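You operate a simulated robot arm through the tools that you are given. There is no shell and no other tool.

Carry out the task below with a simulated two-armed robot. There is one attempt and no reset: what you move stays moved.

JOB
Close up the large drum: lance valve shut, bung tight with the key, drips wiped off the top.
Fine: wipe with the black pad; put key and pad back. Set down upright: bung key. What is to be rubbed or washed off counts as gone when no trace of it is left.

It is judged by the outcome, as a careful person would: the job done as asked, and still so three seconds after it is handed in. It fails if anything else is knocked over, pushed out of place, dropped, spilled or broken.

ROBOT AND FRAMES
Two 7-joint arms with two-finger grippers on one trunk that stands fixed in place. Base frame: the origin is at the foot of the trunk, x ahead of it, y to its left, z up. Units: m, degrees, N and s.
The left shoulder is at [0.024, 0.175, 1.379], the right one opposite. With the tool pointing down near the work surface each hand reaches from about 0.1 to 0.82 m from the base axis, measured 20 degrees to its own side. Payload 2.94 kg a hand.
Tool frame (each hand has its own): the origin (TCP) lies between the finger pads and is the grasp point; the fingertips stand 0.03 m ahead of it; z points along the fingers, y is the line along which they close. The gripper opens to 0.138 m. The gripper's body begins 0.109 m behind the TCP.
Orientation is that of the tool frame in the base frame, as a unit quaternion [x, y, z, w]. With the fingers straight down and closing along the base's y, the tool's x points along the base's -x, its y along +y and its z along -z.

CONTROLS
- The arms move only by the tool send_rows. It takes "left_steps", "right_steps" or both (then of equal length, played together; a hand with none holds still); each is a list of rows, each an object (a shift or turn left out is 0, a gripper value left out holds the last) with "offset": the shift along the base's x, y, z in m, a list of three; "rot": the turn, a rotation vector about the base's x, y, z in degrees, a list of three; "grip": the finger opening in m, from 0 to 0.138. In form: [{"offset": [dx, dy, dz], "rot": [rx, ry, rz], "grip": grip}, ...]. A call has 1 to 20 rows; each row is the pose to reach, as a shift and turn from the pose commanded when the call began. A row lasts 0.2 s, in which the tool goes at most 0.05 m and 8.6 degrees; a call with a longer step from one row to the next is refused whole, and so is a gripper value outside its range. Where a pose cannot be reached the arm comes as near as it can. A force on the tool above 50 N (or 10 N above the force at the start of the call, whichever is more), or a blocked arm, ends the call early, and 0.2 s more pass. Each finger halts on what it meets, pressing with about 42 N; the grip force reading is that of the motor and also rises with nothing between the fingers. The clock runs only during rows and for 0.2 s after the last one: add rows that repeat a pose to give the fingers time. The reply holds the time, the measured pose of the TCP, the force on the tool along the base axes, the opening and the grip force, in the units named above and with some noise, with the torque about the TCP (base axes, N m) and any sound that the robot's microphone picked up.
- Cameras (640 x 400 px; columns grow to the right, rows downward): "scene" is now at [0.0634, 0.0299, 1.8616]; the picture's right is [0.39, -0.92, 0.00], its down [-0.63, -0.27, -0.73] and it looks along [0.67, 0.28, -0.69] (base axes); focal length 310 px, centre (320, 200). "left" rides on the left gripper at [0.071, -0.019, -0.146] in its tool frame; the picture's right is [0.26, 0.97, 0.00], its down [-0.85, 0.23, -0.48] and it looks along [-0.46, 0.13, 0.88] (tool axes); focal length 280 px, centre (320, 200). "right" rides on the right gripper at [0.071, 0.019, -0.146] in its tool frame; the picture's right is [-0.26, 0.97, 0.00], its down [-0.85, -0.23, -0.48] and it looks along [-0.46, -0.12, 0.88] (tool axes); focal length 280 px, centre (320, 200). There is no depth. A picture from a camera that has moved, and an enlarged one, comes with that camera's place and axes in the base frame and with its lens.
- capture(camera): a new picture of that camera. No time passes.
- raise_lower(by): slides the trunk up (or, below 0, down) by that many m; the arms and the scene camera ride with it, the base frame stays. It gives what a move gives, with no picture.
- turn_head(pan, tilt): turns the head with the scene camera to pan (to the left, within 120 degrees either way) and tilt (down, from -29 to 69), counted from straight ahead of the robot. It gives what a move gives.
- inspect(camera, box): a new picture of the part [left, top, right, bottom] of that camera's present view, enlarged. No time passes.
- job_done(): hands the job in; it is judged then, once.

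Nothing tells you positions but the pictures and the camera data. Unless the task says otherwise, let go and move clear before handing in.

The tools are called after "Request:" as name(argument=value, ...) on one line, values as JSON. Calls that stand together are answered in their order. send_rows: Moves the arms, as the interface text tells. Its arguments: {"type":"object","properties":{"left_steps":{"type":"array"},"right_steps":{"type":"array"}},"required":[]} The other tools are called the same way: raise_lower (by) slides the trunk up or down; turn_head (pan, tilt) turns the head that bears the scene camera; capture (camera) takes a picture; inspect (camera, box) takes an enlarged picture of a part of a camera's view; job_done () hands the job in.

At the start:

```text
t: 0.0
left_tool_pos: [0.3541, 0.4702, 1.4146]
left_tool_rot: [0.0, 1.0, 0.0, 0.0]
left_ft_force: [-0.3, -0.3, -0.9]
left_moment: [-0.01, -0.05, 0.02]
left_finger_gap: 0.1379
left_finger_force: 0.0
right_tool_pos: [0.5099, 0.002, 1.3504]
right_tool_rot: [0.0, 1.0, 0.001, -0.001]
right_ft_force: [0.5, -0.7, -0.6]
right_moment: [-0.01, 0.02, 0.0]
right_finger_gap: 0.1379
right_finger_force: 0.2
trunk travel left (down, up): [-0.55, 0.184]
head pan, tilt: [22.8, 43.5]
```

scene: 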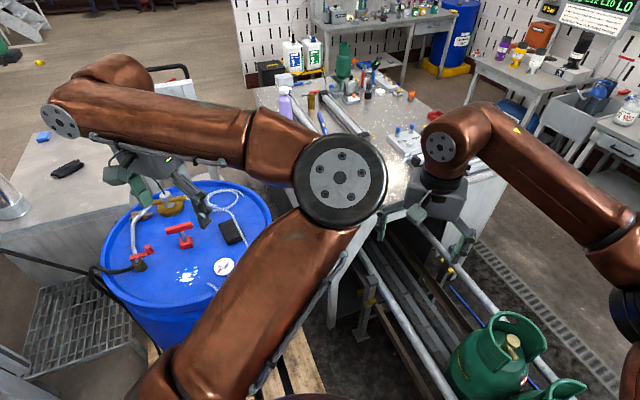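
right: 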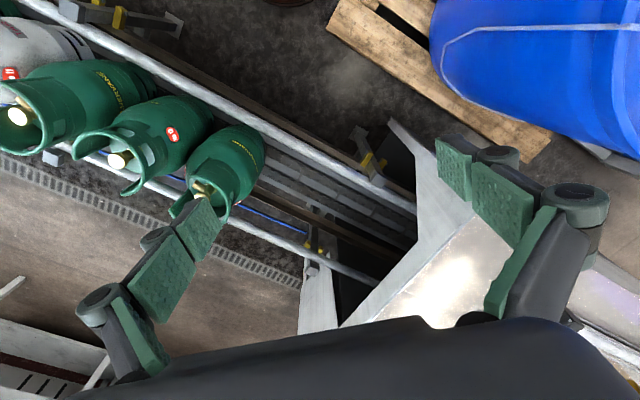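
left: 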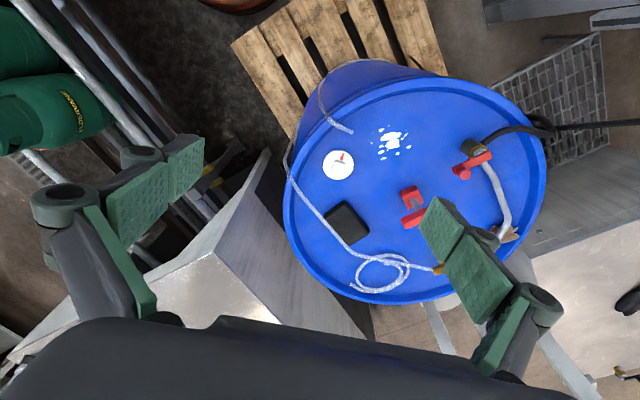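

I see the blue drum ahead-left with a lance, a red valve lever, a red key, a black pad, a gauge and white drips on its top. I'll take enlarged views before moving anything.

Request:
inspect(camera="left", box=[270, 60, 570, 310])

Request:
inspect(camera="scene", box=[80, 160, 290, 310])

Request:
inspect(camera="left", box=[390, 120, 540, 260])

```text
1.60 times, centred on (420, 185) of left
camera zoom: at [0.2835, 0.4512, 1.559], right [-0.26, 0.97, 0.0], down [0.85, 0.23, 0.48], along [0.46, 0.13, -0.88], focal length 449 px, centre (160, 224)
```

zoom: 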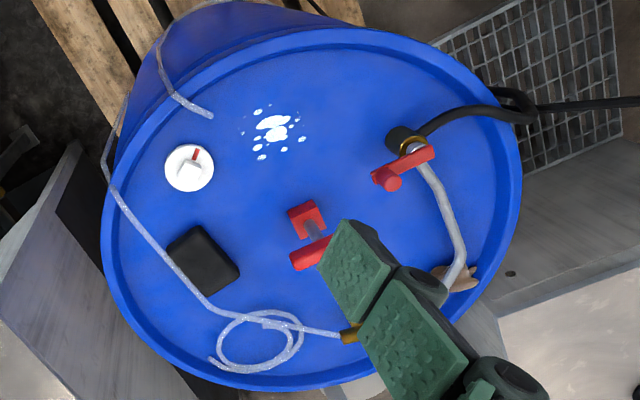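

```text
2.67 times, centred on (185, 235) of scene
camera zoom: at [0.0634, 0.0299, 1.8616], right [0.39, -0.92, 0.0], down [-0.63, -0.27, -0.73], along [0.67, 0.28, -0.69], focal length 828 px, centre (680, 107)
```

zoom: 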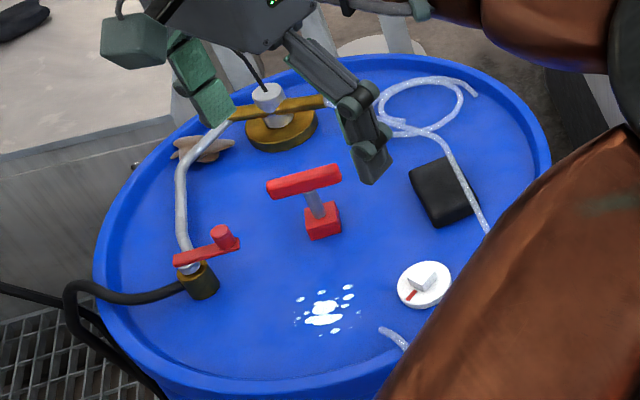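

```text
2.86 times, centred on (465, 190) of left
camera zoom: at [0.2835, 0.4512, 1.559], right [-0.26, 0.97, 0.0], down [0.85, 0.23, 0.48], along [0.46, 0.13, -0.88], focal length 801 px, centre (-94, 229)
```

zoom: 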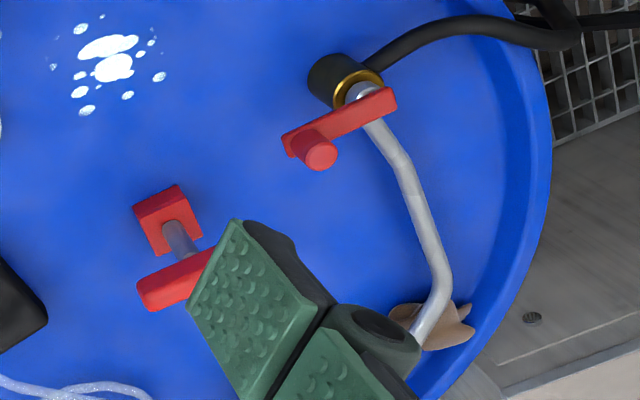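

The drum top seems to be at z≈0.95, centred near (0.55, 0.75). I'll turn the head toward it to see more before moving the arms.

Request:
turn_head(pan=52, tilt=48)

Request:
capture(camera="scene")

```text
t: 0.9
left_tool_pos: [0.3528, 0.4712, 1.4135]
left_tool_rot: [0.001, 1.0, 0.0, 0.001]
left_ft_force: [-0.3, 0.4, 0.0]
left_moment: [-0.03, 0.01, -0.03]
left_finger_gap: 0.1379
left_finger_force: 0.1
right_tool_pos: [0.5098, 0.0013, 1.351]
right_tool_rot: [0.0, 1.0, 0.0, -0.001]
right_ft_force: [0.1, 0.7, 0.3]
right_moment: [0.01, 0.01, -0.03]
right_finger_gap: 0.138
right_finger_force: 0.0
trunk travel left (down, up): [-0.55, 0.184]
head pan, tilt: [52.0, 48.0]
```

```text
taken
camera scene: at [0.0359, 0.06, 1.8553], right [0.79, -0.62, 0.0], down [-0.46, -0.59, -0.67], along [0.41, 0.53, -0.74], focal length 310 px, centre (320, 200)
```

scene: 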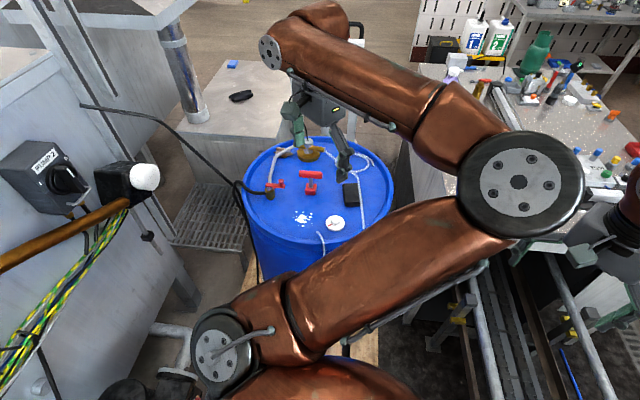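

The head now looks straight at the drum and the left hand hangs over its far edge. I'll enlarge the drum top.

Request:
inspect(camera="scene", box=[230, 120, 410, 260])

Request:
send_rows(left_steps=[{"offset": [-0.04, 0.0, 0.03]}, {"offset": [-0.08, 0.0, 0.06]}, {"offset": [-0.11, 0.02, 0.09]}, {"offset": [-0.14, 0.05, 0.11]}, {"offset": [-0.16, 0.09, 0.12]}, {"offset": [-0.16, 0.09, 0.12]}])

Request:
capture(camera="left")

Request:
capture(camera="scene")

```text
2.86 times, centred on (320, 190) of scene
camera zoom: at [0.0359, 0.06, 1.8553], right [0.79, -0.62, 0.0], down [-0.46, -0.59, -0.67], along [0.41, 0.53, -0.74], focal length 887 px, centre (320, 229)
```

zoom: 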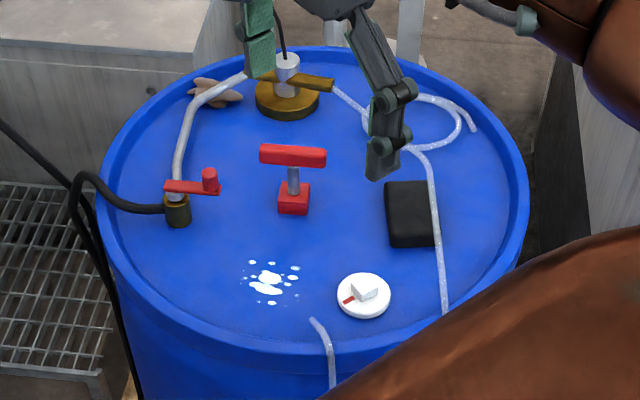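

```text
t: 2.3
left_tool_pos: [0.1955, 0.5605, 1.5335]
left_tool_rot: [0.002, 1.0, 0.001, 0.0]
left_ft_force: [0.8, 0.0, 0.4]
left_moment: [0.02, 0.01, -0.01]
left_finger_gap: 0.1381
left_finger_force: 0.0
right_tool_pos: [0.5123, 0.0014, 1.3496]
right_tool_rot: [0.0, 1.0, 0.001, -0.001]
right_ft_force: [0.5, -0.6, -1.3]
right_moment: [0.03, 0.03, -0.02]
right_finger_gap: 0.138
right_finger_force: 0.1
trunk travel left (down, up): [-0.55, 0.184]
head pan, tilt: [52.0, 48.0]
```

```text
taken
camera left: at [0.1244, 0.5398, 1.68], right [-0.26, 0.97, 0.0], down [0.85, 0.23, 0.48], along [0.46, 0.13, -0.88], focal length 280 px, centre (320, 200)
```

left: 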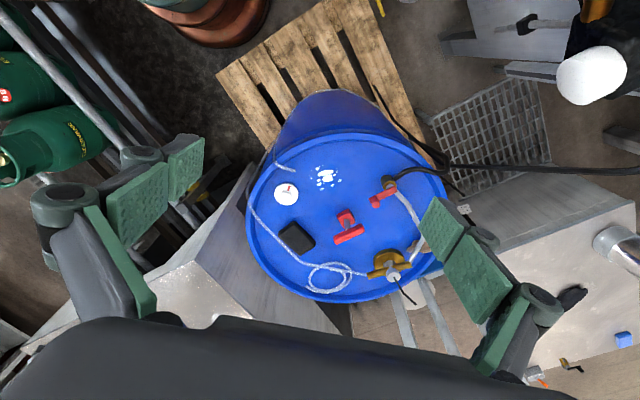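

```text
taken
camera scene: at [0.0367, 0.0583, 1.8553], right [0.79, -0.62, 0.0], down [-0.46, -0.59, -0.67], along [0.41, 0.53, -0.74], focal length 310 px, centre (320, 200)
```

scene: 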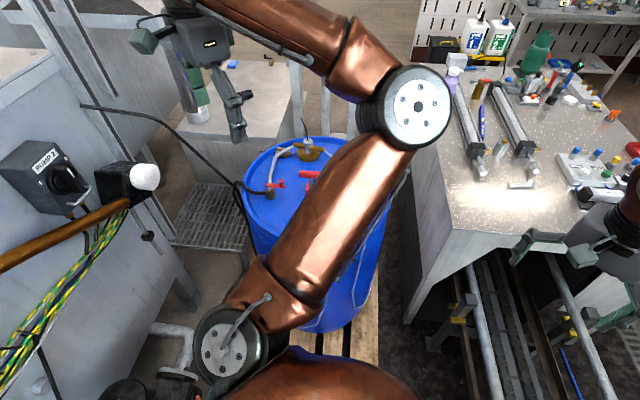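

The drum top is now clear in the left camera: a brass bung ring with the lance stem, the pipe from it to a valve with a red lever, and key, pad, gauge and drips. I'll enlarge the details.

Request:
inspect(camera="left", box=[240, 130, 450, 310])

Request:
inspect(camera="left", box=[350, 165, 450, 305])

Request:
inspect(camera="left", box=[250, 150, 380, 250])

```text
2.22 times, centred on (345, 220) of left
camera zoom: at [0.1244, 0.5398, 1.68], right [-0.26, 0.97, 0.0], down [0.85, 0.23, 0.48], along [0.46, 0.13, -0.88], focal length 623 px, centre (264, 156)
```

zoom: 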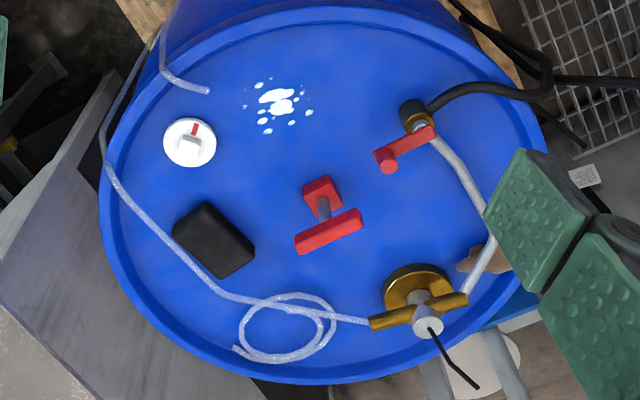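

```text
2.86 times, centred on (400, 235) of left
camera zoom: at [0.1244, 0.5398, 1.68], right [-0.26, 0.97, 0.0], down [0.85, 0.23, 0.48], along [0.46, 0.13, -0.88], focal length 801 px, centre (91, 100)
```

zoom: 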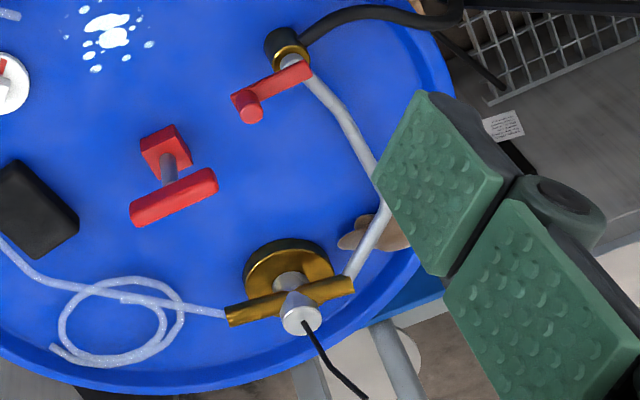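

```text
4.00 times, centred on (315, 200) of left
camera zoom: at [0.1244, 0.5398, 1.68], right [-0.26, 0.97, 0.0], down [0.85, 0.23, 0.48], along [0.46, 0.13, -0.88], focal length 1122 px, centre (340, 200)
```

zoom: 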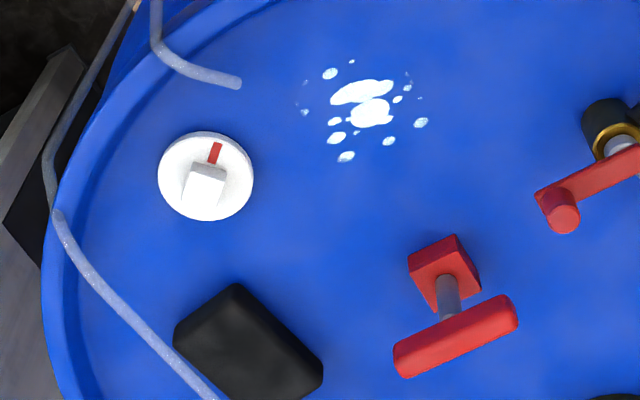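

The white disc with a square stub and red mark looks like the bung, the red T-piece is the key, and the red crank on the pipe end is the lance valve. The drum top is at z≈1.0. I'll bring the left camera closer to the valve.

Request:
send_rows(left_steps=[{"offset": [0.01, 0.03, -0.03]}, {"offset": [0.02, 0.06, -0.06]}, {"offset": [0.03, 0.09, -0.09]}, {"offset": [0.04, 0.12, -0.12]}, {"offset": [0.05, 0.14, -0.155]}, {"offset": [0.06, 0.16, -0.19]}, {"offset": [0.07, 0.18, -0.225]}, {"offset": [0.08, 0.19, -0.255]}, {"offset": [0.085, 0.2, -0.28]}, {"offset": [0.085, 0.2, -0.28]}])

Request:
capture(camera="left")

Request:
capture(camera="scene")

```text
t: 4.5
left_tool_pos: [0.2787, 0.7613, 1.2539]
left_tool_rot: [0.001, 1.0, 0.0, 0.0]
left_ft_force: [-0.5, 0.4, -0.3]
left_moment: [-0.03, 0.02, -0.01]
left_finger_gap: 0.1381
left_finger_force: 0.1
right_tool_pos: [0.5104, 0.0032, 1.3503]
right_tool_rot: [0.0, 1.0, 0.0, -0.001]
right_ft_force: [0.8, -0.2, -0.3]
right_moment: [-0.02, 0.02, -0.01]
right_finger_gap: 0.138
right_finger_force: 0.1
trunk travel left (down, up): [-0.55, 0.184]
head pan, tilt: [52.0, 48.0]
```

```text
taken
camera left: at [0.2081, 0.7417, 1.3991], right [-0.26, 0.97, 0.0], down [0.85, 0.23, 0.48], along [0.46, 0.13, -0.88], focal length 280 px, centre (320, 200)
```

left: 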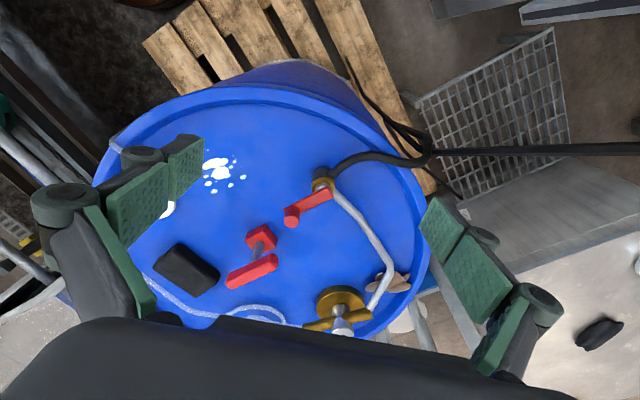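

```text
taken
camera scene: at [0.036, 0.0606, 1.8553], right [0.79, -0.62, 0.0], down [-0.46, -0.59, -0.67], along [0.41, 0.53, -0.74], focal length 310 px, centre (320, 200)
```

scene: 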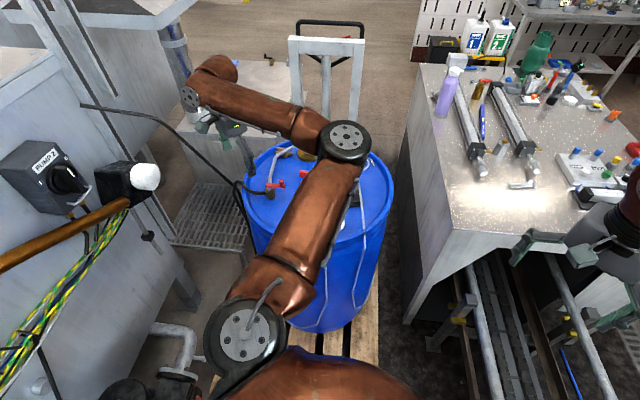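

Request:
inspect(camera="left", box=[270, 150, 430, 250])

Request:
inspect(camera="left", box=[220, 210, 400, 345])

Request:
inspect(camera="scene", box=[230, 130, 330, 210])

```text
4.00 times, centred on (350, 200) of left
camera zoom: at [0.2081, 0.7417, 1.3991], right [-0.26, 0.97, 0.0], down [0.85, 0.23, 0.48], along [0.46, 0.13, -0.88], focal length 1122 px, centre (200, 200)
```

zoom: 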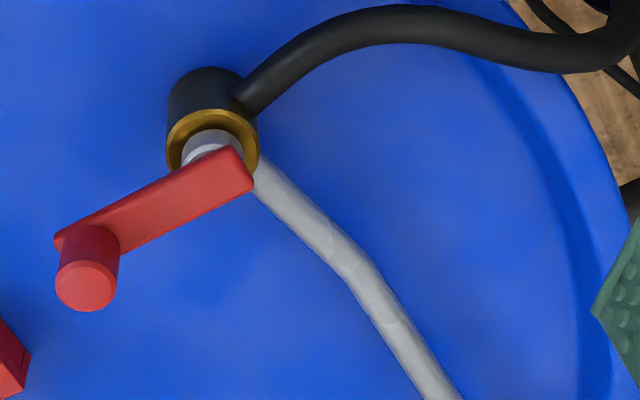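

```text
2.96 times, centred on (310, 278) of left
camera zoom: at [0.2081, 0.7417, 1.3991], right [-0.26, 0.97, 0.0], down [0.85, 0.23, 0.48], along [0.46, 0.13, -0.88], focal length 831 px, centre (350, -30)
```

zoom: 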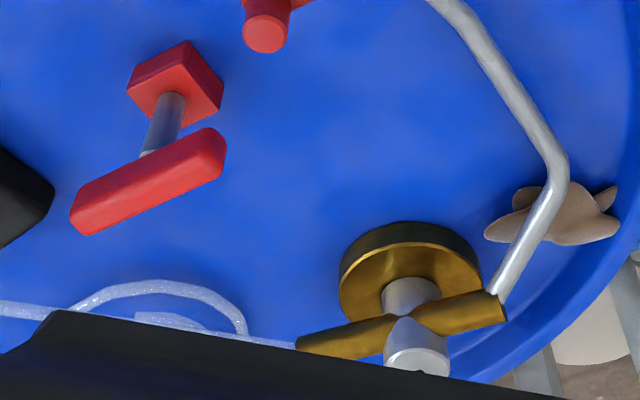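

```text
5.00 times, centred on (280, 170) of scene
camera zoom: at [0.036, 0.0606, 1.8553], right [0.79, -0.62, 0.0], down [-0.46, -0.59, -0.67], along [0.41, 0.53, -0.74], focal length 1552 px, centre (520, 350)
```

zoom: 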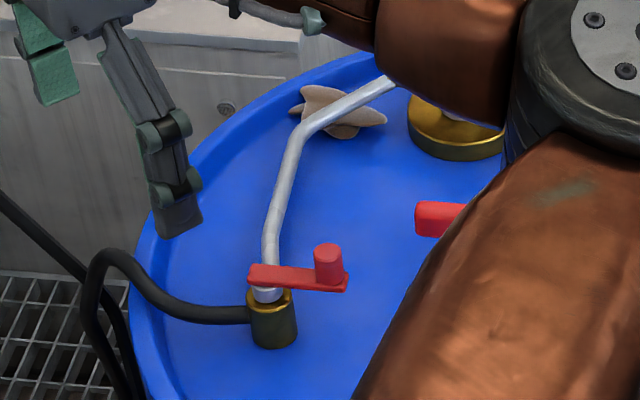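

The valve is a vertical body with a red crank (pivot ≈(0.374, 0.792, 1.06), knob ≈(0.408, 0.756)); the black hose and grey pipe join it. Next I look closely at the white disc (bung) near (0.48, 0.54).

Request:
send_rows(left_steps=[{"offset": [0.015, -0.03, 0.0]}, {"offset": [0.03, -0.06, 0.0]}, {"offset": [0.045, -0.09, 0.0]}, {"offset": [0.06, -0.12, 0.0]}, {"offset": [0.075, -0.15, -0.01]}, {"offset": [0.09, -0.18, -0.03]}, {"offset": [0.105, -0.21, -0.05]}, {"offset": [0.12, -0.225, -0.08]}, {"offset": [0.13, -0.235, -0.1]}, {"offset": [0.13, -0.235, -0.1]}])

Request:
capture(camera="left")

Request:
inspect(camera="left", box=[240, 130, 400, 250])

```text
t: 6.7
left_tool_pos: [0.409, 0.5268, 1.1527]
left_tool_rot: [0.001, 1.0, 0.001, 0.0]
left_ft_force: [-0.8, -0.2, -0.2]
left_moment: [0.0, 0.0, 0.01]
left_finger_gap: 0.1381
left_finger_force: 0.0
right_tool_pos: [0.5101, 0.0031, 1.351]
right_tool_rot: [0.0, 1.0, 0.001, -0.002]
right_ft_force: [0.6, -0.6, 0.5]
right_moment: [-0.01, 0.01, 0.01]
right_finger_gap: 0.1378
right_finger_force: 0.1
trunk travel left (down, up): [-0.55, 0.184]
head pan, tilt: [52.0, 48.0]
```

```text
taken
camera left: at [0.3389, 0.5064, 1.2981], right [-0.26, 0.97, 0.0], down [0.85, 0.23, 0.48], along [0.46, 0.13, -0.88], focal length 280 px, centre (320, 200)
```

left: 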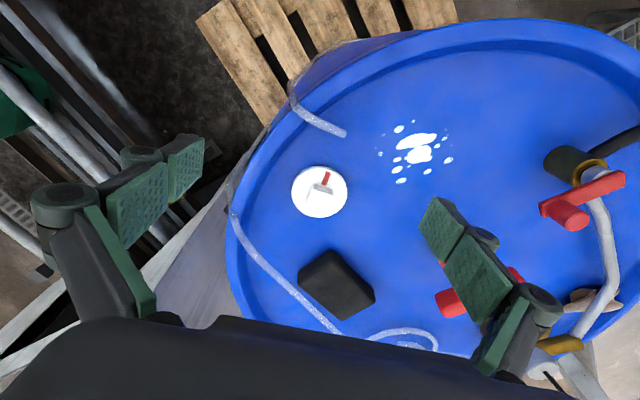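

```text
3.33 times, centred on (320, 190) of left
camera zoom: at [0.3389, 0.5064, 1.2981], right [-0.26, 0.97, 0.0], down [0.85, 0.23, 0.48], along [0.46, 0.13, -0.88], focal length 935 px, centre (320, 233)
```

zoom: 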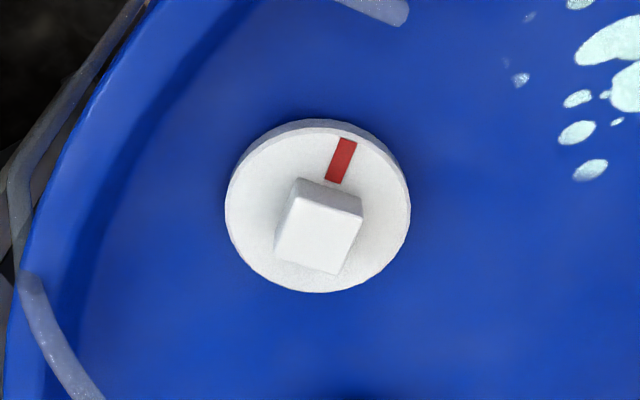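

The white disc is the bung, with a 22 mm square stub centred at ≈(0.480, 0.544), its top near z≈1.03, and its red mark pointing toward −x. Now I hover over the valve knob to measure it.

Request:
send_rows(left_steps=[{"offset": [0.0, 0.03, 0.03]}, {"offset": [0.0, 0.07, 0.04]}, {"offset": [0.0, 0.11, 0.045]}, {"offset": [0.0, 0.15, 0.045]}, {"offset": [0.0, 0.19, 0.045]}, {"offset": [-0.001, 0.229, 0.045], "grip": 0.07}, {"offset": [-0.001, 0.229, 0.045], "grip": 0.07}, {"offset": [-0.001, 0.229, 0.045], "grip": 0.07}, {"offset": [-0.001, 0.229, 0.045], "grip": 0.07}, {"offset": [-0.001, 0.229, 0.045], "grip": 0.07}])

Request:
capture(camera="left")

Request:
inspect(camera="left", box=[240, 80, 400, 180])

```text
t: 8.9
left_tool_pos: [0.4077, 0.7535, 1.1983]
left_tool_rot: [0.0, 1.0, 0.001, -0.001]
left_ft_force: [-0.2, -0.7, 0.4]
left_moment: [0.0, 0.01, -0.02]
left_finger_gap: 0.0701
left_finger_force: 0.2
right_tool_pos: [0.5114, 0.0024, 1.3506]
right_tool_rot: [0.0, 1.0, 0.0, -0.001]
right_ft_force: [-0.8, 0.5, 0.3]
right_moment: [-0.02, -0.01, 0.01]
right_finger_gap: 0.1377
right_finger_force: 0.2
trunk travel left (down, up): [-0.55, 0.184]
head pan, tilt: [52.0, 48.0]
```

```text
taken
camera left: at [0.3373, 0.7344, 1.3444], right [-0.26, 0.97, 0.0], down [0.85, 0.23, 0.48], along [0.46, 0.13, -0.88], focal length 280 px, centre (320, 200)
```

left: 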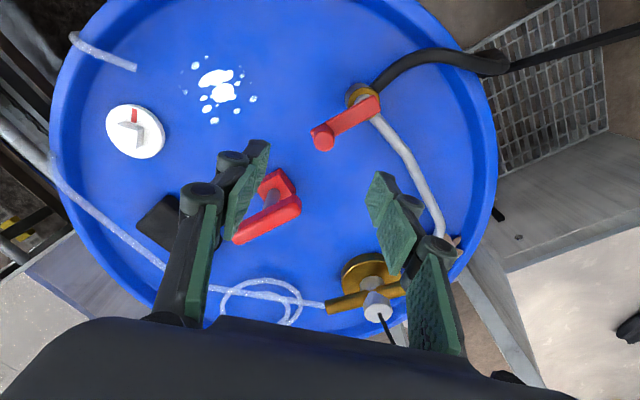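

```text
4.00 times, centred on (320, 130) of left
camera zoom: at [0.3373, 0.7344, 1.3444], right [-0.26, 0.97, 0.0], down [0.85, 0.23, 0.48], along [0.46, 0.13, -0.88], focal length 1122 px, centre (320, 480)
```

zoom: 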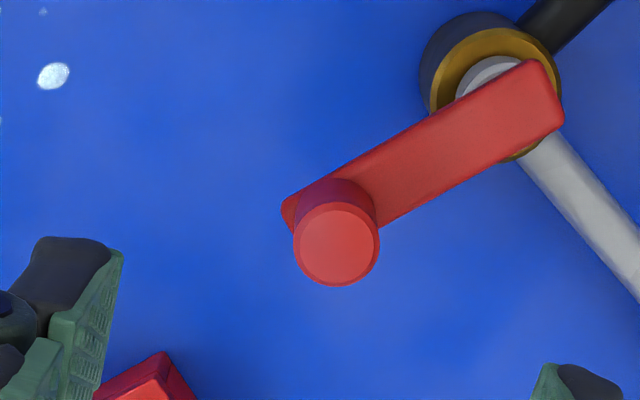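

The knob is at ≈(0.4085, 0.757), top at z≈1.096, 19 mm across, with the pivot ≈(0.373, 0.790). I'll descend and grip the knob.

Request:
send_rows(left_steps=[{"offset": [0.0005, 0.003, -0.03], "grip": 0.06}, {"offset": [0.0005, 0.003, -0.06], "grip": 0.05}, {"offset": [0.0005, 0.003, -0.08], "grip": 0.05}, {"offset": [0.0005, 0.003, -0.092], "grip": 0.05}, {"offset": [0.0005, 0.003, -0.0985], "grip": 0.05}, {"offset": [0.0005, 0.003, -0.0985], "grip": 0.03}, {"offset": [0.0005, 0.003, -0.0985], "grip": 0.022}, {"offset": [0.0005, 0.003, -0.0985], "grip": 0.022}])

Request:
inspect(camera="left", box=[220, 100, 420, 260])

```text
t: 10.7
left_tool_pos: [0.4092, 0.7584, 1.0998]
left_tool_rot: [0.001, 1.0, 0.0, 0.001]
left_ft_force: [-0.9, -0.2, -0.7]
left_moment: [-0.01, 0.02, 0.02]
left_finger_gap: 0.0218
left_finger_force: 0.0
right_tool_pos: [0.5098, 0.0023, 1.3508]
right_tool_rot: [0.0, 1.0, 0.0, -0.002]
right_ft_force: [0.0, -0.3, -0.8]
right_moment: [0.02, 0.0, 0.01]
right_finger_gap: 0.138
right_finger_force: 0.0
trunk travel left (down, up): [-0.55, 0.184]
head pan, tilt: [52.0, 48.0]
```

```text
2.50 times, centred on (320, 180) of left
camera zoom: at [0.3377, 0.7391, 1.2454], right [-0.26, 0.97, 0.0], down [0.85, 0.23, 0.48], along [0.46, 0.12, -0.88], focal length 701 px, centre (320, 250)
```

zoom: 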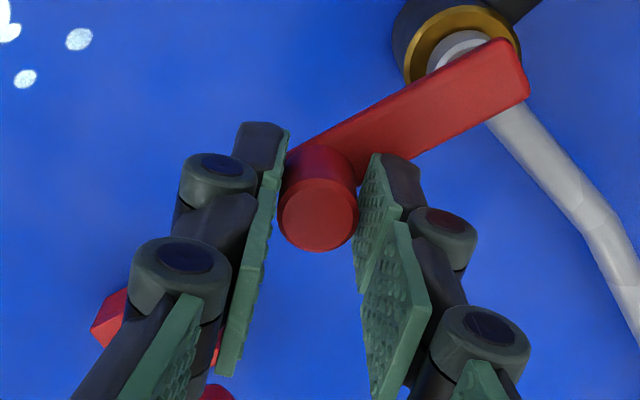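

The knob sits between the fingers. I'll close on it and try turning the crank clockwise a few degrees while watching the force.

Request:
send_rows(left_steps=[{"offset": [0, 0, 0], "grip": 0.015}, {"offset": [0, 0, 0], "grip": 0.015}, {"offset": [-0.003, -0.0029, 0], "rot": [0, 0, -5], "grip": 0.015}, {"offset": [-0.0063, -0.0056, 0], "rot": [0, 0, -10], "grip": 0.015}])

Request:
inspect(camera="left", box=[220, 100, 420, 260])

```text
t: 11.7
left_tool_pos: [0.4022, 0.7517, 1.0997]
left_tool_rot: [0.088, 0.996, 0.001, 0.0]
left_ft_force: [-0.6, -0.7, 0.2]
left_moment: [0.07, 0.44, 0.0]
left_finger_gap: 0.0192
left_finger_force: 43.9
right_tool_pos: [0.5106, 0.0023, 1.3503]
right_tool_rot: [0.0, 1.0, -0.001, -0.001]
right_ft_force: [-0.7, 0.7, -0.4]
right_moment: [-0.03, -0.03, 0.0]
right_finger_gap: 0.1378
right_finger_force: 0.0
trunk travel left (down, up): [-0.55, 0.184]
head pan, tilt: [52.0, 48.0]
```

```text
2.50 times, centred on (320, 180) of left
camera zoom: at [0.329, 0.746, 1.2453], right [-0.09, 1.0, 0.0], down [0.88, 0.08, 0.48], along [0.47, 0.04, -0.88], focal length 701 px, centre (320, 250)
```

zoom: 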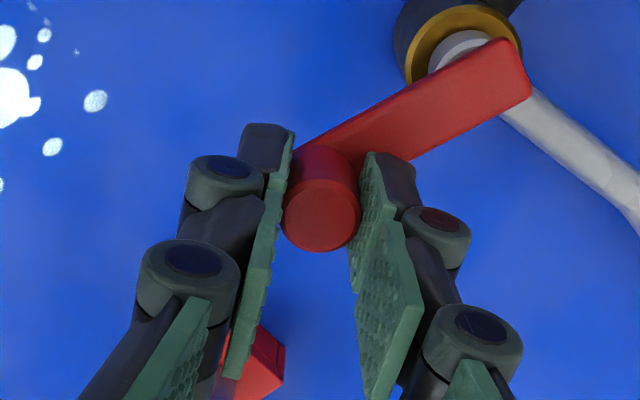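

The crank turns clockwise freely with the grip. I'll continue along the arc about the pivot.

Request:
send_rows(left_steps=[{"offset": [-0.0057, -0.0037, 0], "rot": [0, 0, -8]}, {"offset": [-0.0118, -0.0066, 0], "rot": [0, 0, -16]}, {"offset": [-0.0183, -0.0085, 0], "rot": [0, 0, -24]}, {"offset": [-0.025, -0.0096, 0], "rot": [0, 0, -32]}])

Request:
inspect(camera="left", box=[220, 100, 420, 260])

```text
t: 12.7
left_tool_pos: [0.3769, 0.7443, 1.0996]
left_tool_rot: [0.359, 0.933, 0.0, 0.001]
left_ft_force: [0.3, 8.0, 0.8]
left_moment: [-0.09, -0.34, -0.04]
left_finger_gap: 0.0192
left_finger_force: 43.9
right_tool_pos: [0.5107, 0.0033, 1.3517]
right_tool_rot: [0.0, 1.0, -0.001, -0.001]
right_ft_force: [-0.2, 0.1, 0.6]
right_moment: [0.0, -0.02, -0.01]
right_finger_gap: 0.138
right_finger_force: 0.0
trunk travel left (down, up): [-0.55, 0.184]
head pan, tilt: [52.0, 48.0]
```

```text
2.50 times, centred on (320, 180) of left
camera zoom: at [0.3118, 0.7771, 1.2453], right [0.45, 0.89, 0.0], down [0.78, -0.4, 0.48], along [0.43, -0.21, -0.88], focal length 701 px, centre (320, 250)
```

zoom: 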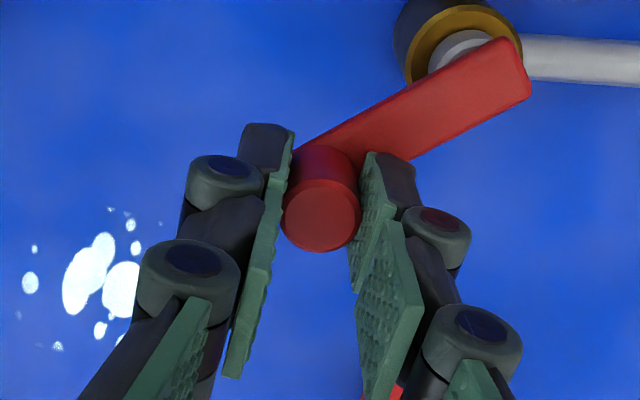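

The crank follows well; a small inward force shows the true radius is about 2 mm shorter, so I correct the arc and continue.

Request:
send_rows(left_steps=[{"offset": [-0.0067, 0.0019, 0], "rot": [0, 0, -8]}, {"offset": [-0.0131, 0.0027, 0], "rot": [0, 0, -16]}, {"offset": [-0.0194, 0.0044, 0], "rot": [0, 0, -24]}])

Request:
inspect(camera="left", box=[220, 100, 420, 260])

```text
t: 13.5
left_tool_pos: [0.3565, 0.7465, 1.0993]
left_tool_rot: [0.545, 0.838, -0.001, 0.001]
left_ft_force: [-1.5, 2.4, 2.1]
left_moment: [0.18, 0.16, 0.04]
left_finger_gap: 0.0189
left_finger_force: 44.3
right_tool_pos: [0.5105, 0.0031, 1.351]
right_tool_rot: [0.0, 1.0, 0.0, -0.001]
right_ft_force: [0.0, -1.4, -0.9]
right_moment: [0.03, -0.03, 0.0]
right_finger_gap: 0.1382
right_finger_force: 0.0
trunk travel left (down, up): [-0.55, 0.184]
head pan, tilt: [52.0, 48.0]
```

```text
2.50 times, centred on (320, 180) of left
camera zoom: at [0.3115, 0.8042, 1.2453], right [0.78, 0.63, 0.0], down [0.55, -0.68, 0.48], along [0.3, -0.37, -0.88], focal length 701 px, centre (320, 250)
```

zoom: 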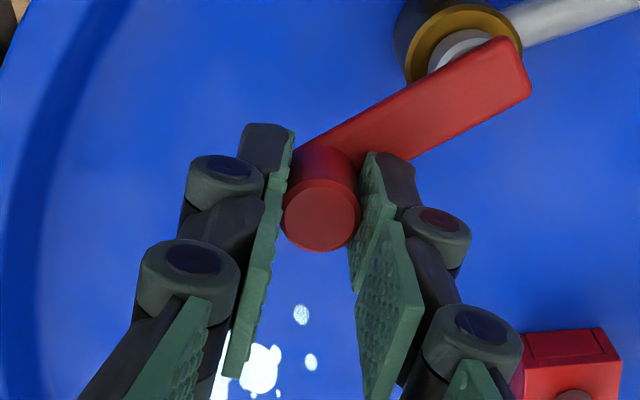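

About 66° turned, still free. I'll continue clockwise in small steps and watch for a stop.

Request:
send_rows(left_steps=[{"offset": [-0.006, 0.0025, 0], "rot": [0, 0, -8]}, {"offset": [-0.0115, 0.0059, 0], "rot": [0, 0, -16]}, {"offset": [-0.0166, 0.01, 0], "rot": [0, 0, -24]}])

Request:
inspect(camera="left", box=[220, 100, 420, 260])

```text
t: 14.3
left_tool_pos: [0.3403, 0.7582, 1.099]
left_tool_rot: [0.708, 0.706, -0.001, 0.001]
left_ft_force: [-0.3, 1.6, -0.3]
left_moment: [0.24, 0.0, 0.06]
left_finger_gap: 0.0191
left_finger_force: 44.3
right_tool_pos: [0.5099, 0.0032, 1.3508]
right_tool_rot: [0.0, 1.0, 0.0, -0.001]
right_ft_force: [-0.6, -0.2, 0.4]
right_moment: [-0.01, 0.01, -0.01]
right_finger_gap: 0.138
right_finger_force: 0.2
trunk travel left (down, up): [-0.55, 0.184]
head pan, tilt: [52.0, 48.0]
```

```text
2.50 times, centred on (320, 180) of left
camera zoom: at [0.3222, 0.8287, 1.2452], right [0.97, 0.26, 0.0], down [0.23, -0.85, 0.48], along [0.12, -0.46, -0.88], focal length 701 px, centre (320, 250)
```

zoom: 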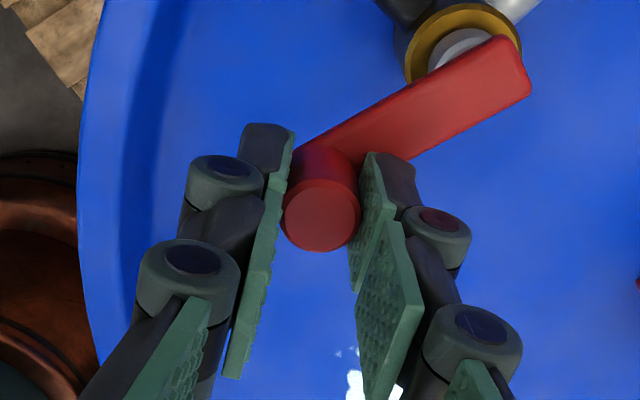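

Ninety degrees turned with no stop felt yet. I'll go on carefully to find the end stop.

Request:
send_rows(left_steps=[{"offset": [-0.0044, 0.0048, 0], "rot": [0, 0, -8]}, {"offset": [-0.0082, 0.0101, 0], "rot": [0, 0, -16]}])

Request:
inspect(camera="left", box=[220, 100, 420, 260])

Request:
inspect(camera="scene", box=[190, 90, 370, 220])

```text
t: 14.9
left_tool_pos: [0.3401, 0.7615, 1.1001]
left_tool_rot: [0.802, 0.597, -0.001, 0.005]
left_ft_force: [17.9, -25.4, -5.8]
left_moment: [-0.41, -0.61, -0.16]
left_finger_gap: 0.0184
left_finger_force: 43.4
right_tool_pos: [0.5133, 0.0002, 1.3497]
right_tool_rot: [0.0, 1.0, 0.001, -0.002]
right_ft_force: [-0.1, 0.5, 0.5]
right_moment: [-0.02, -0.03, 0.01]
right_finger_gap: 0.1377
right_finger_force: 0.0
trunk travel left (down, up): [-0.55, 0.184]
head pan, tilt: [52.0, 48.0]
```

```text
2.50 times, centred on (320, 180) of left
camera zoom: at [0.3421, 0.8356, 1.2446], right [1.0, -0.02, 0.0], down [-0.02, -0.87, 0.48], along [-0.01, -0.48, -0.88], focal length 701 px, centre (320, 250)
```

zoom: 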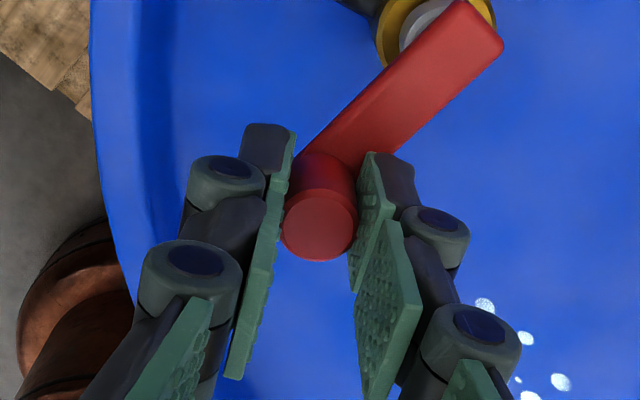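

```text
3.08 times, centred on (280, 155) of scene
camera zoom: at [0.04, 0.0565, 1.8552], right [0.79, -0.62, 0.0], down [-0.46, -0.58, -0.67], along [0.41, 0.53, -0.74], focal length 955 px, centre (443, 338)
```

zoom: 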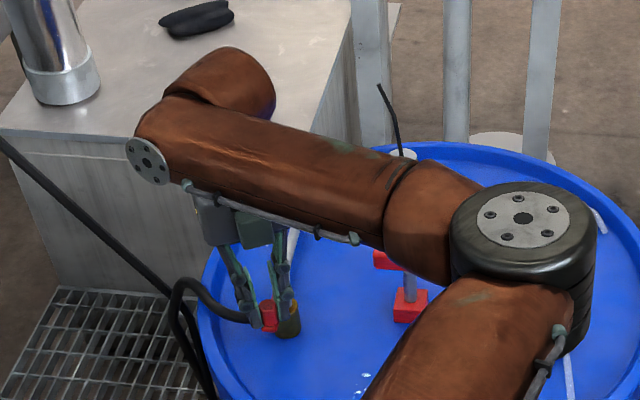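

A firm stop is felt at exactly a quarter turn clockwise, so the valve is against its shut stop. I'll ease the force, release the knob, rise and check it.

Request:
send_rows(left_steps=[{"offset": [0.0035, -0.0045, 0], "rot": [0, 0, 7]}, {"offset": [0.0064, -0.0084, 0], "rot": [0, 0, 13]}, {"offset": [0.0064, -0.0084, 0], "rot": [0, 0, 13], "grip": 0.03}, {"offset": [0.0064, -0.0084, 0], "rot": [0, 0, 13], "grip": 0.036}, {"offset": [0.0064, -0.0084, 0], "rot": [0, 0, 13], "grip": 0.036}])

Request:
inspect(camera="left", box=[220, 100, 420, 260])

```text
t: 16.1
left_tool_pos: [0.3382, 0.7592, 1.1001]
left_tool_rot: [0.726, 0.688, 0.0, -0.001]
left_ft_force: [-0.6, -0.1, 0.7]
left_moment: [0.0, -0.04, 0.02]
left_finger_gap: 0.036
left_finger_force: 0.0
right_tool_pos: [0.5106, 0.0019, 1.3502]
right_tool_rot: [0.0, 1.0, -0.001, 0.0]
right_ft_force: [-0.9, 0.3, -0.4]
right_moment: [0.01, -0.02, 0.01]
right_finger_gap: 0.1381
right_finger_force: 0.1
trunk travel left (down, up): [-0.55, 0.184]
head pan, tilt: [52.0, 48.0]
```

```text
2.50 times, centred on (320, 180) of left
camera zoom: at [0.3242, 0.8307, 1.2456], right [0.98, 0.21, 0.0], down [0.19, -0.86, 0.48], along [0.1, -0.47, -0.88], focal length 701 px, centre (320, 250)
```

zoom: 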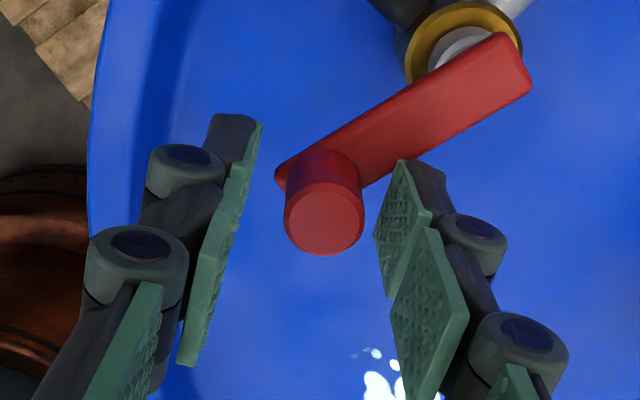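

The knob is released and the lever rests at its stop. Now I rise and move above the key, turning the hand to line up with its T-handle (axis about −47°).

Request:
send_rows(left_steps=[{"offset": [0, 0, 0.04]}, {"offset": [0, 0, 0.08]}, {"offset": [0.0, 0, 0.11], "rot": [0, 0, 4]}, {"offset": [0.03, -0.01, 0.11], "rot": [0, 0, 12]}, {"offset": [0.06, -0.02, 0.11], "rot": [0, 0, 20]}, {"offset": [0.09, -0.03, 0.11], "rot": [0, 0, 28]}, {"offset": [0.12, -0.035, 0.11], "rot": [0, 0, 36]}, {"offset": [0.15, -0.04, 0.11], "rot": [0, 0, 43], "grip": 0.06}, {"offset": [0.168, -0.041, 0.11], "rot": [0, 0, 46], "grip": 0.06}, {"offset": [0.168, -0.041, 0.11], "rot": [0, 0, 46], "grip": 0.06}])

Request:
capture(camera="left")

Request:
inspect(camera="left", box=[240, 80, 400, 200])

Request:
capture(camera="scene")

```text
t: 18.3
left_tool_pos: [0.5079, 0.7186, 1.2109]
left_tool_rot: [0.399, 0.917, 0.0, 0.0]
left_ft_force: [-0.7, -0.2, 0.3]
left_moment: [0.03, -0.02, 0.0]
left_finger_gap: 0.0599
left_finger_force: 0.0
right_tool_pos: [0.5097, 0.0042, 1.3511]
right_tool_rot: [-0.001, 1.0, 0.0, -0.001]
right_ft_force: [0.1, -1.0, 0.7]
right_moment: [0.0, -0.01, -0.02]
right_finger_gap: 0.1382
right_finger_force: 0.0
trunk travel left (down, up): [-0.55, 0.184]
head pan, tilt: [52.0, 48.0]
```

```text
taken
camera left: at [0.4458, 0.7564, 1.3557], right [0.53, 0.85, 0.0], down [0.75, -0.46, 0.48], along [0.41, -0.25, -0.88], focal length 280 px, centre (320, 200)
```

left: 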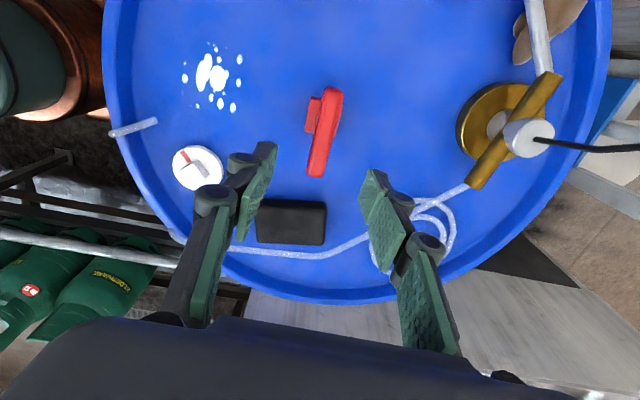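

```text
3.33 times, centred on (320, 140) of left
camera zoom: at [0.4458, 0.7564, 1.3557], right [0.53, 0.85, 0.0], down [0.75, -0.46, 0.48], along [0.41, -0.25, -0.88], focal length 935 px, centre (320, 400)
```

zoom: 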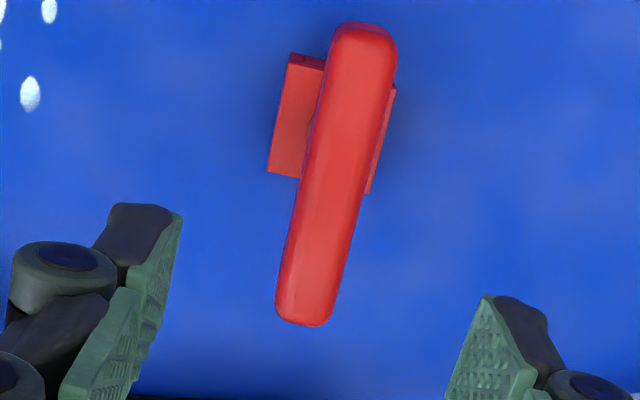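

```text
taken
camera scene: at [0.0357, 0.0606, 1.8553], right [0.79, -0.62, 0.0], down [-0.46, -0.59, -0.67], along [0.41, 0.53, -0.74], focal length 310 px, centre (320, 200)
```

scene: 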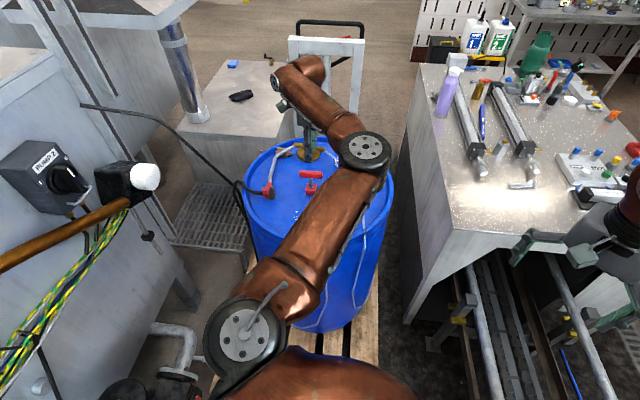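

The key's handle centre is ≈(0.507, 0.721, 1.095) with its axis at about −43.5°. I'll trim the yaw, descend and grip the handle.

Request:
send_rows(left_steps=[{"offset": [-0.0005, 0.003, -0.03], "rot": [0, 0, 3.5], "grip": 0.06}, {"offset": [-0.0005, 0.003, -0.06], "rot": [0, 0, 3.5], "grip": 0.055}, {"offset": [-0.0005, 0.003, -0.08], "rot": [0, 0, 3.5], "grip": 0.05}])

Request:
inspect(camera="left", box=[220, 80, 420, 230])

```text
t: 19.1
left_tool_pos: [0.5069, 0.7209, 1.1289]
left_tool_rot: [0.371, 0.929, 0.0, 0.0]
left_ft_force: [-0.5, -0.6, 0.4]
left_moment: [0.05, -0.01, -0.03]
left_finger_gap: 0.0498
left_finger_force: 0.0
right_tool_pos: [0.5102, 0.0026, 1.351]
right_tool_rot: [0.0, 1.0, 0.0, -0.001]
right_ft_force: [0.3, 0.1, -0.4]
right_moment: [0.0, -0.04, 0.05]
right_finger_gap: 0.1379
right_finger_force: 0.1
trunk travel left (down, up): [-0.55, 0.184]
head pan, tilt: [52.0, 48.0]
```

```text
2.67 times, centred on (320, 155) of left
camera zoom: at [0.4429, 0.7559, 1.2749], right [0.47, 0.88, 0.0], down [0.77, -0.42, 0.48], along [0.42, -0.23, -0.88], focal length 748 px, centre (320, 320)
```

zoom: 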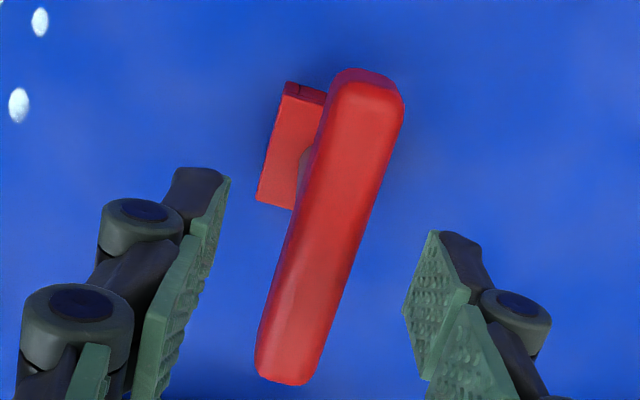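

Alignment is good (handle centre ≈(0.508, 0.721), axis −43°). Descending and closing on the handle.

Request:
send_rows(left_steps=[{"offset": [0.0005, 0.0005, -0.02], "grip": 0.05}, {"offset": [0.0005, 0.0005, -0.037], "grip": 0.05}, {"offset": [0.0005, 0.0005, -0.037], "grip": 0.03}, {"offset": [0.0005, 0.0005, -0.037], "grip": 0.01}, {"offset": [0.0005, 0.0005, -0.037], "grip": 0.01}, {"offset": [0.0005, 0.0005, -0.037], "grip": 0.01}])

Request:
inspect(camera="left", box=[220, 80, 420, 230])

```text
t: 20.5
left_tool_pos: [0.5083, 0.7215, 1.092]
left_tool_rot: [0.371, 0.929, -0.001, -0.001]
left_ft_force: [0.6, 0.0, -1.0]
left_moment: [-0.03, -0.06, 0.02]
left_finger_gap: 0.0166
left_finger_force: 41.9
right_tool_pos: [0.5099, 0.0024, 1.3504]
right_tool_rot: [0.0, 1.0, 0.0, 0.0]
right_ft_force: [0.4, 0.2, 0.3]
right_moment: [-0.03, 0.0, -0.01]
right_finger_gap: 0.1382
right_finger_force: 0.0
trunk travel left (down, up): [-0.55, 0.184]
head pan, tilt: [52.0, 48.0]
```

```text
2.67 times, centred on (320, 155) of left
camera zoom: at [0.4433, 0.7562, 1.2384], right [0.47, 0.88, 0.0], down [0.77, -0.42, 0.48], along [0.42, -0.23, -0.88], focal length 748 px, centre (320, 320)
```

zoom: 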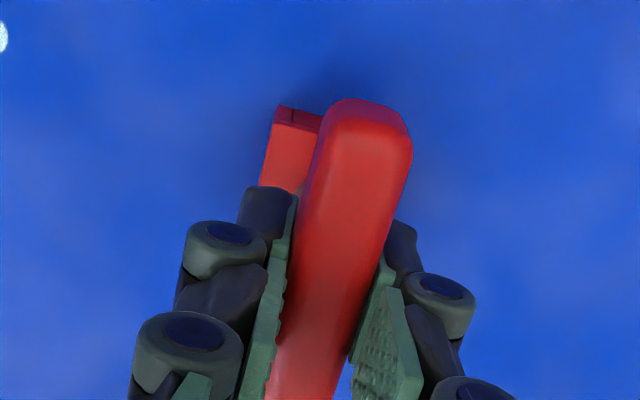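

The key is held (16.6 mm grip). I'll lift it and carry it toward the bung while turning the hand counter-clockwise, to leave stroke for tightening clockwise.

Request:
send_rows(left_steps=[{"offset": [0, 0, 0.02]}, {"offset": [0, 0, 0.05]}, {"offset": [0, 0, 0.08]}, {"offset": [0, -0.02, 0.09], "rot": [0, 0, 7]}, {"offset": [-0.01, -0.04, 0.09], "rot": [0, 0, 14]}, {"offset": [-0.02, -0.07, 0.09], "rot": [0, 0, 21]}, {"offset": [-0.025, -0.1, 0.09], "rot": [0, 0, 28]}, {"offset": [-0.03, -0.12, 0.09], "rot": [0, 0, 35]}, {"offset": [-0.03, -0.13, 0.09], "rot": [0, 0, 42]}, {"offset": [-0.03, -0.13, 0.09], "rot": [0, 0, 42]}])

Request:
capture(camera="left")

Request:
capture(camera="scene")

```text
t: 22.7
left_tool_pos: [0.4774, 0.5904, 1.1825]
left_tool_rot: [0.012, 1.0, 0.001, -0.001]
left_ft_force: [0.7, 0.7, -2.1]
left_moment: [0.02, -0.01, 0.02]
left_finger_gap: 0.0162
left_finger_force: 42.1
right_tool_pos: [0.5103, 0.0029, 1.3504]
right_tool_rot: [0.0, 1.0, 0.0, -0.001]
right_ft_force: [0.5, 0.1, -0.2]
right_moment: [-0.01, -0.03, -0.01]
right_finger_gap: 0.1382
right_finger_force: 0.1
trunk travel left (down, up): [-0.55, 0.184]
head pan, tilt: [52.0, 48.0]
```

```text
taken
camera left: at [0.4065, 0.5732, 1.328], right [-0.24, 0.97, 0.0], down [0.85, 0.21, 0.48], along [0.46, 0.11, -0.88], focal length 280 px, centre (320, 200)
```

left: 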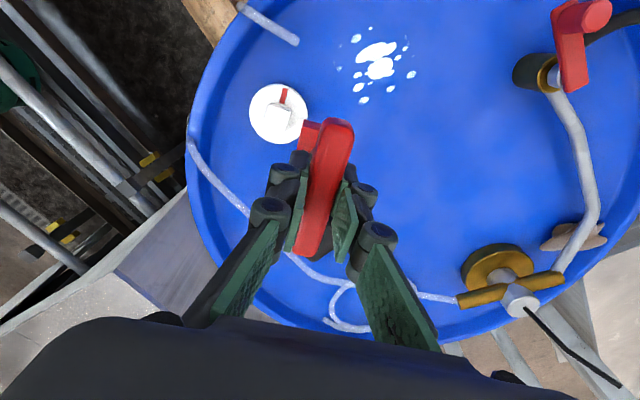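

```text
taken
camera scene: at [0.0358, 0.0607, 1.8553], right [0.79, -0.62, 0.0], down [-0.46, -0.59, -0.67], along [0.41, 0.53, -0.74], focal length 310 px, centre (320, 200)
```

scene: 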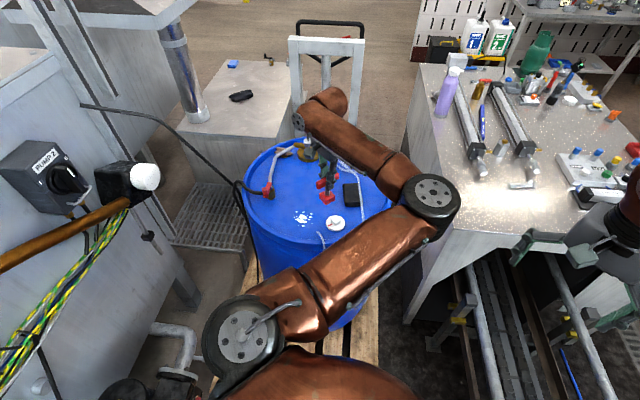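

The key hangs just beside the bung. I'll zoom on the bung and key for an accurate fix.

Request:
inspect(camera="left", box=[230, 70, 360, 160])

Request:
inspect(camera="scene", box=[280, 150, 380, 240])

```text
4.44 times, centred on (295, 115) of left
camera zoom: at [0.4065, 0.5732, 1.328], right [-0.24, 0.97, 0.0], down [0.85, 0.21, 0.48], along [0.46, 0.11, -0.88], focal length 1246 px, centre (431, 578)
```

zoom: 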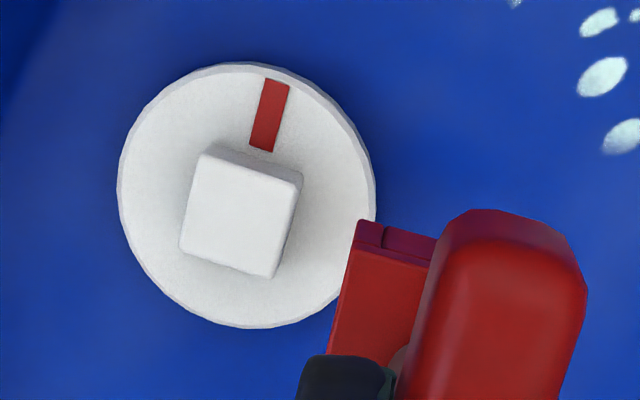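

```text
4.44 times, centred on (330, 195) of scene
camera zoom: at [0.0358, 0.0607, 1.8553], right [0.79, -0.62, 0.0], down [-0.46, -0.59, -0.67], along [0.41, 0.53, -0.74], focal length 1379 px, centre (276, 222)
```

zoom: 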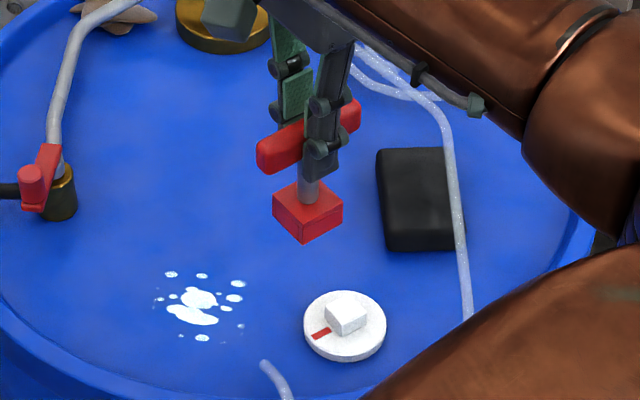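

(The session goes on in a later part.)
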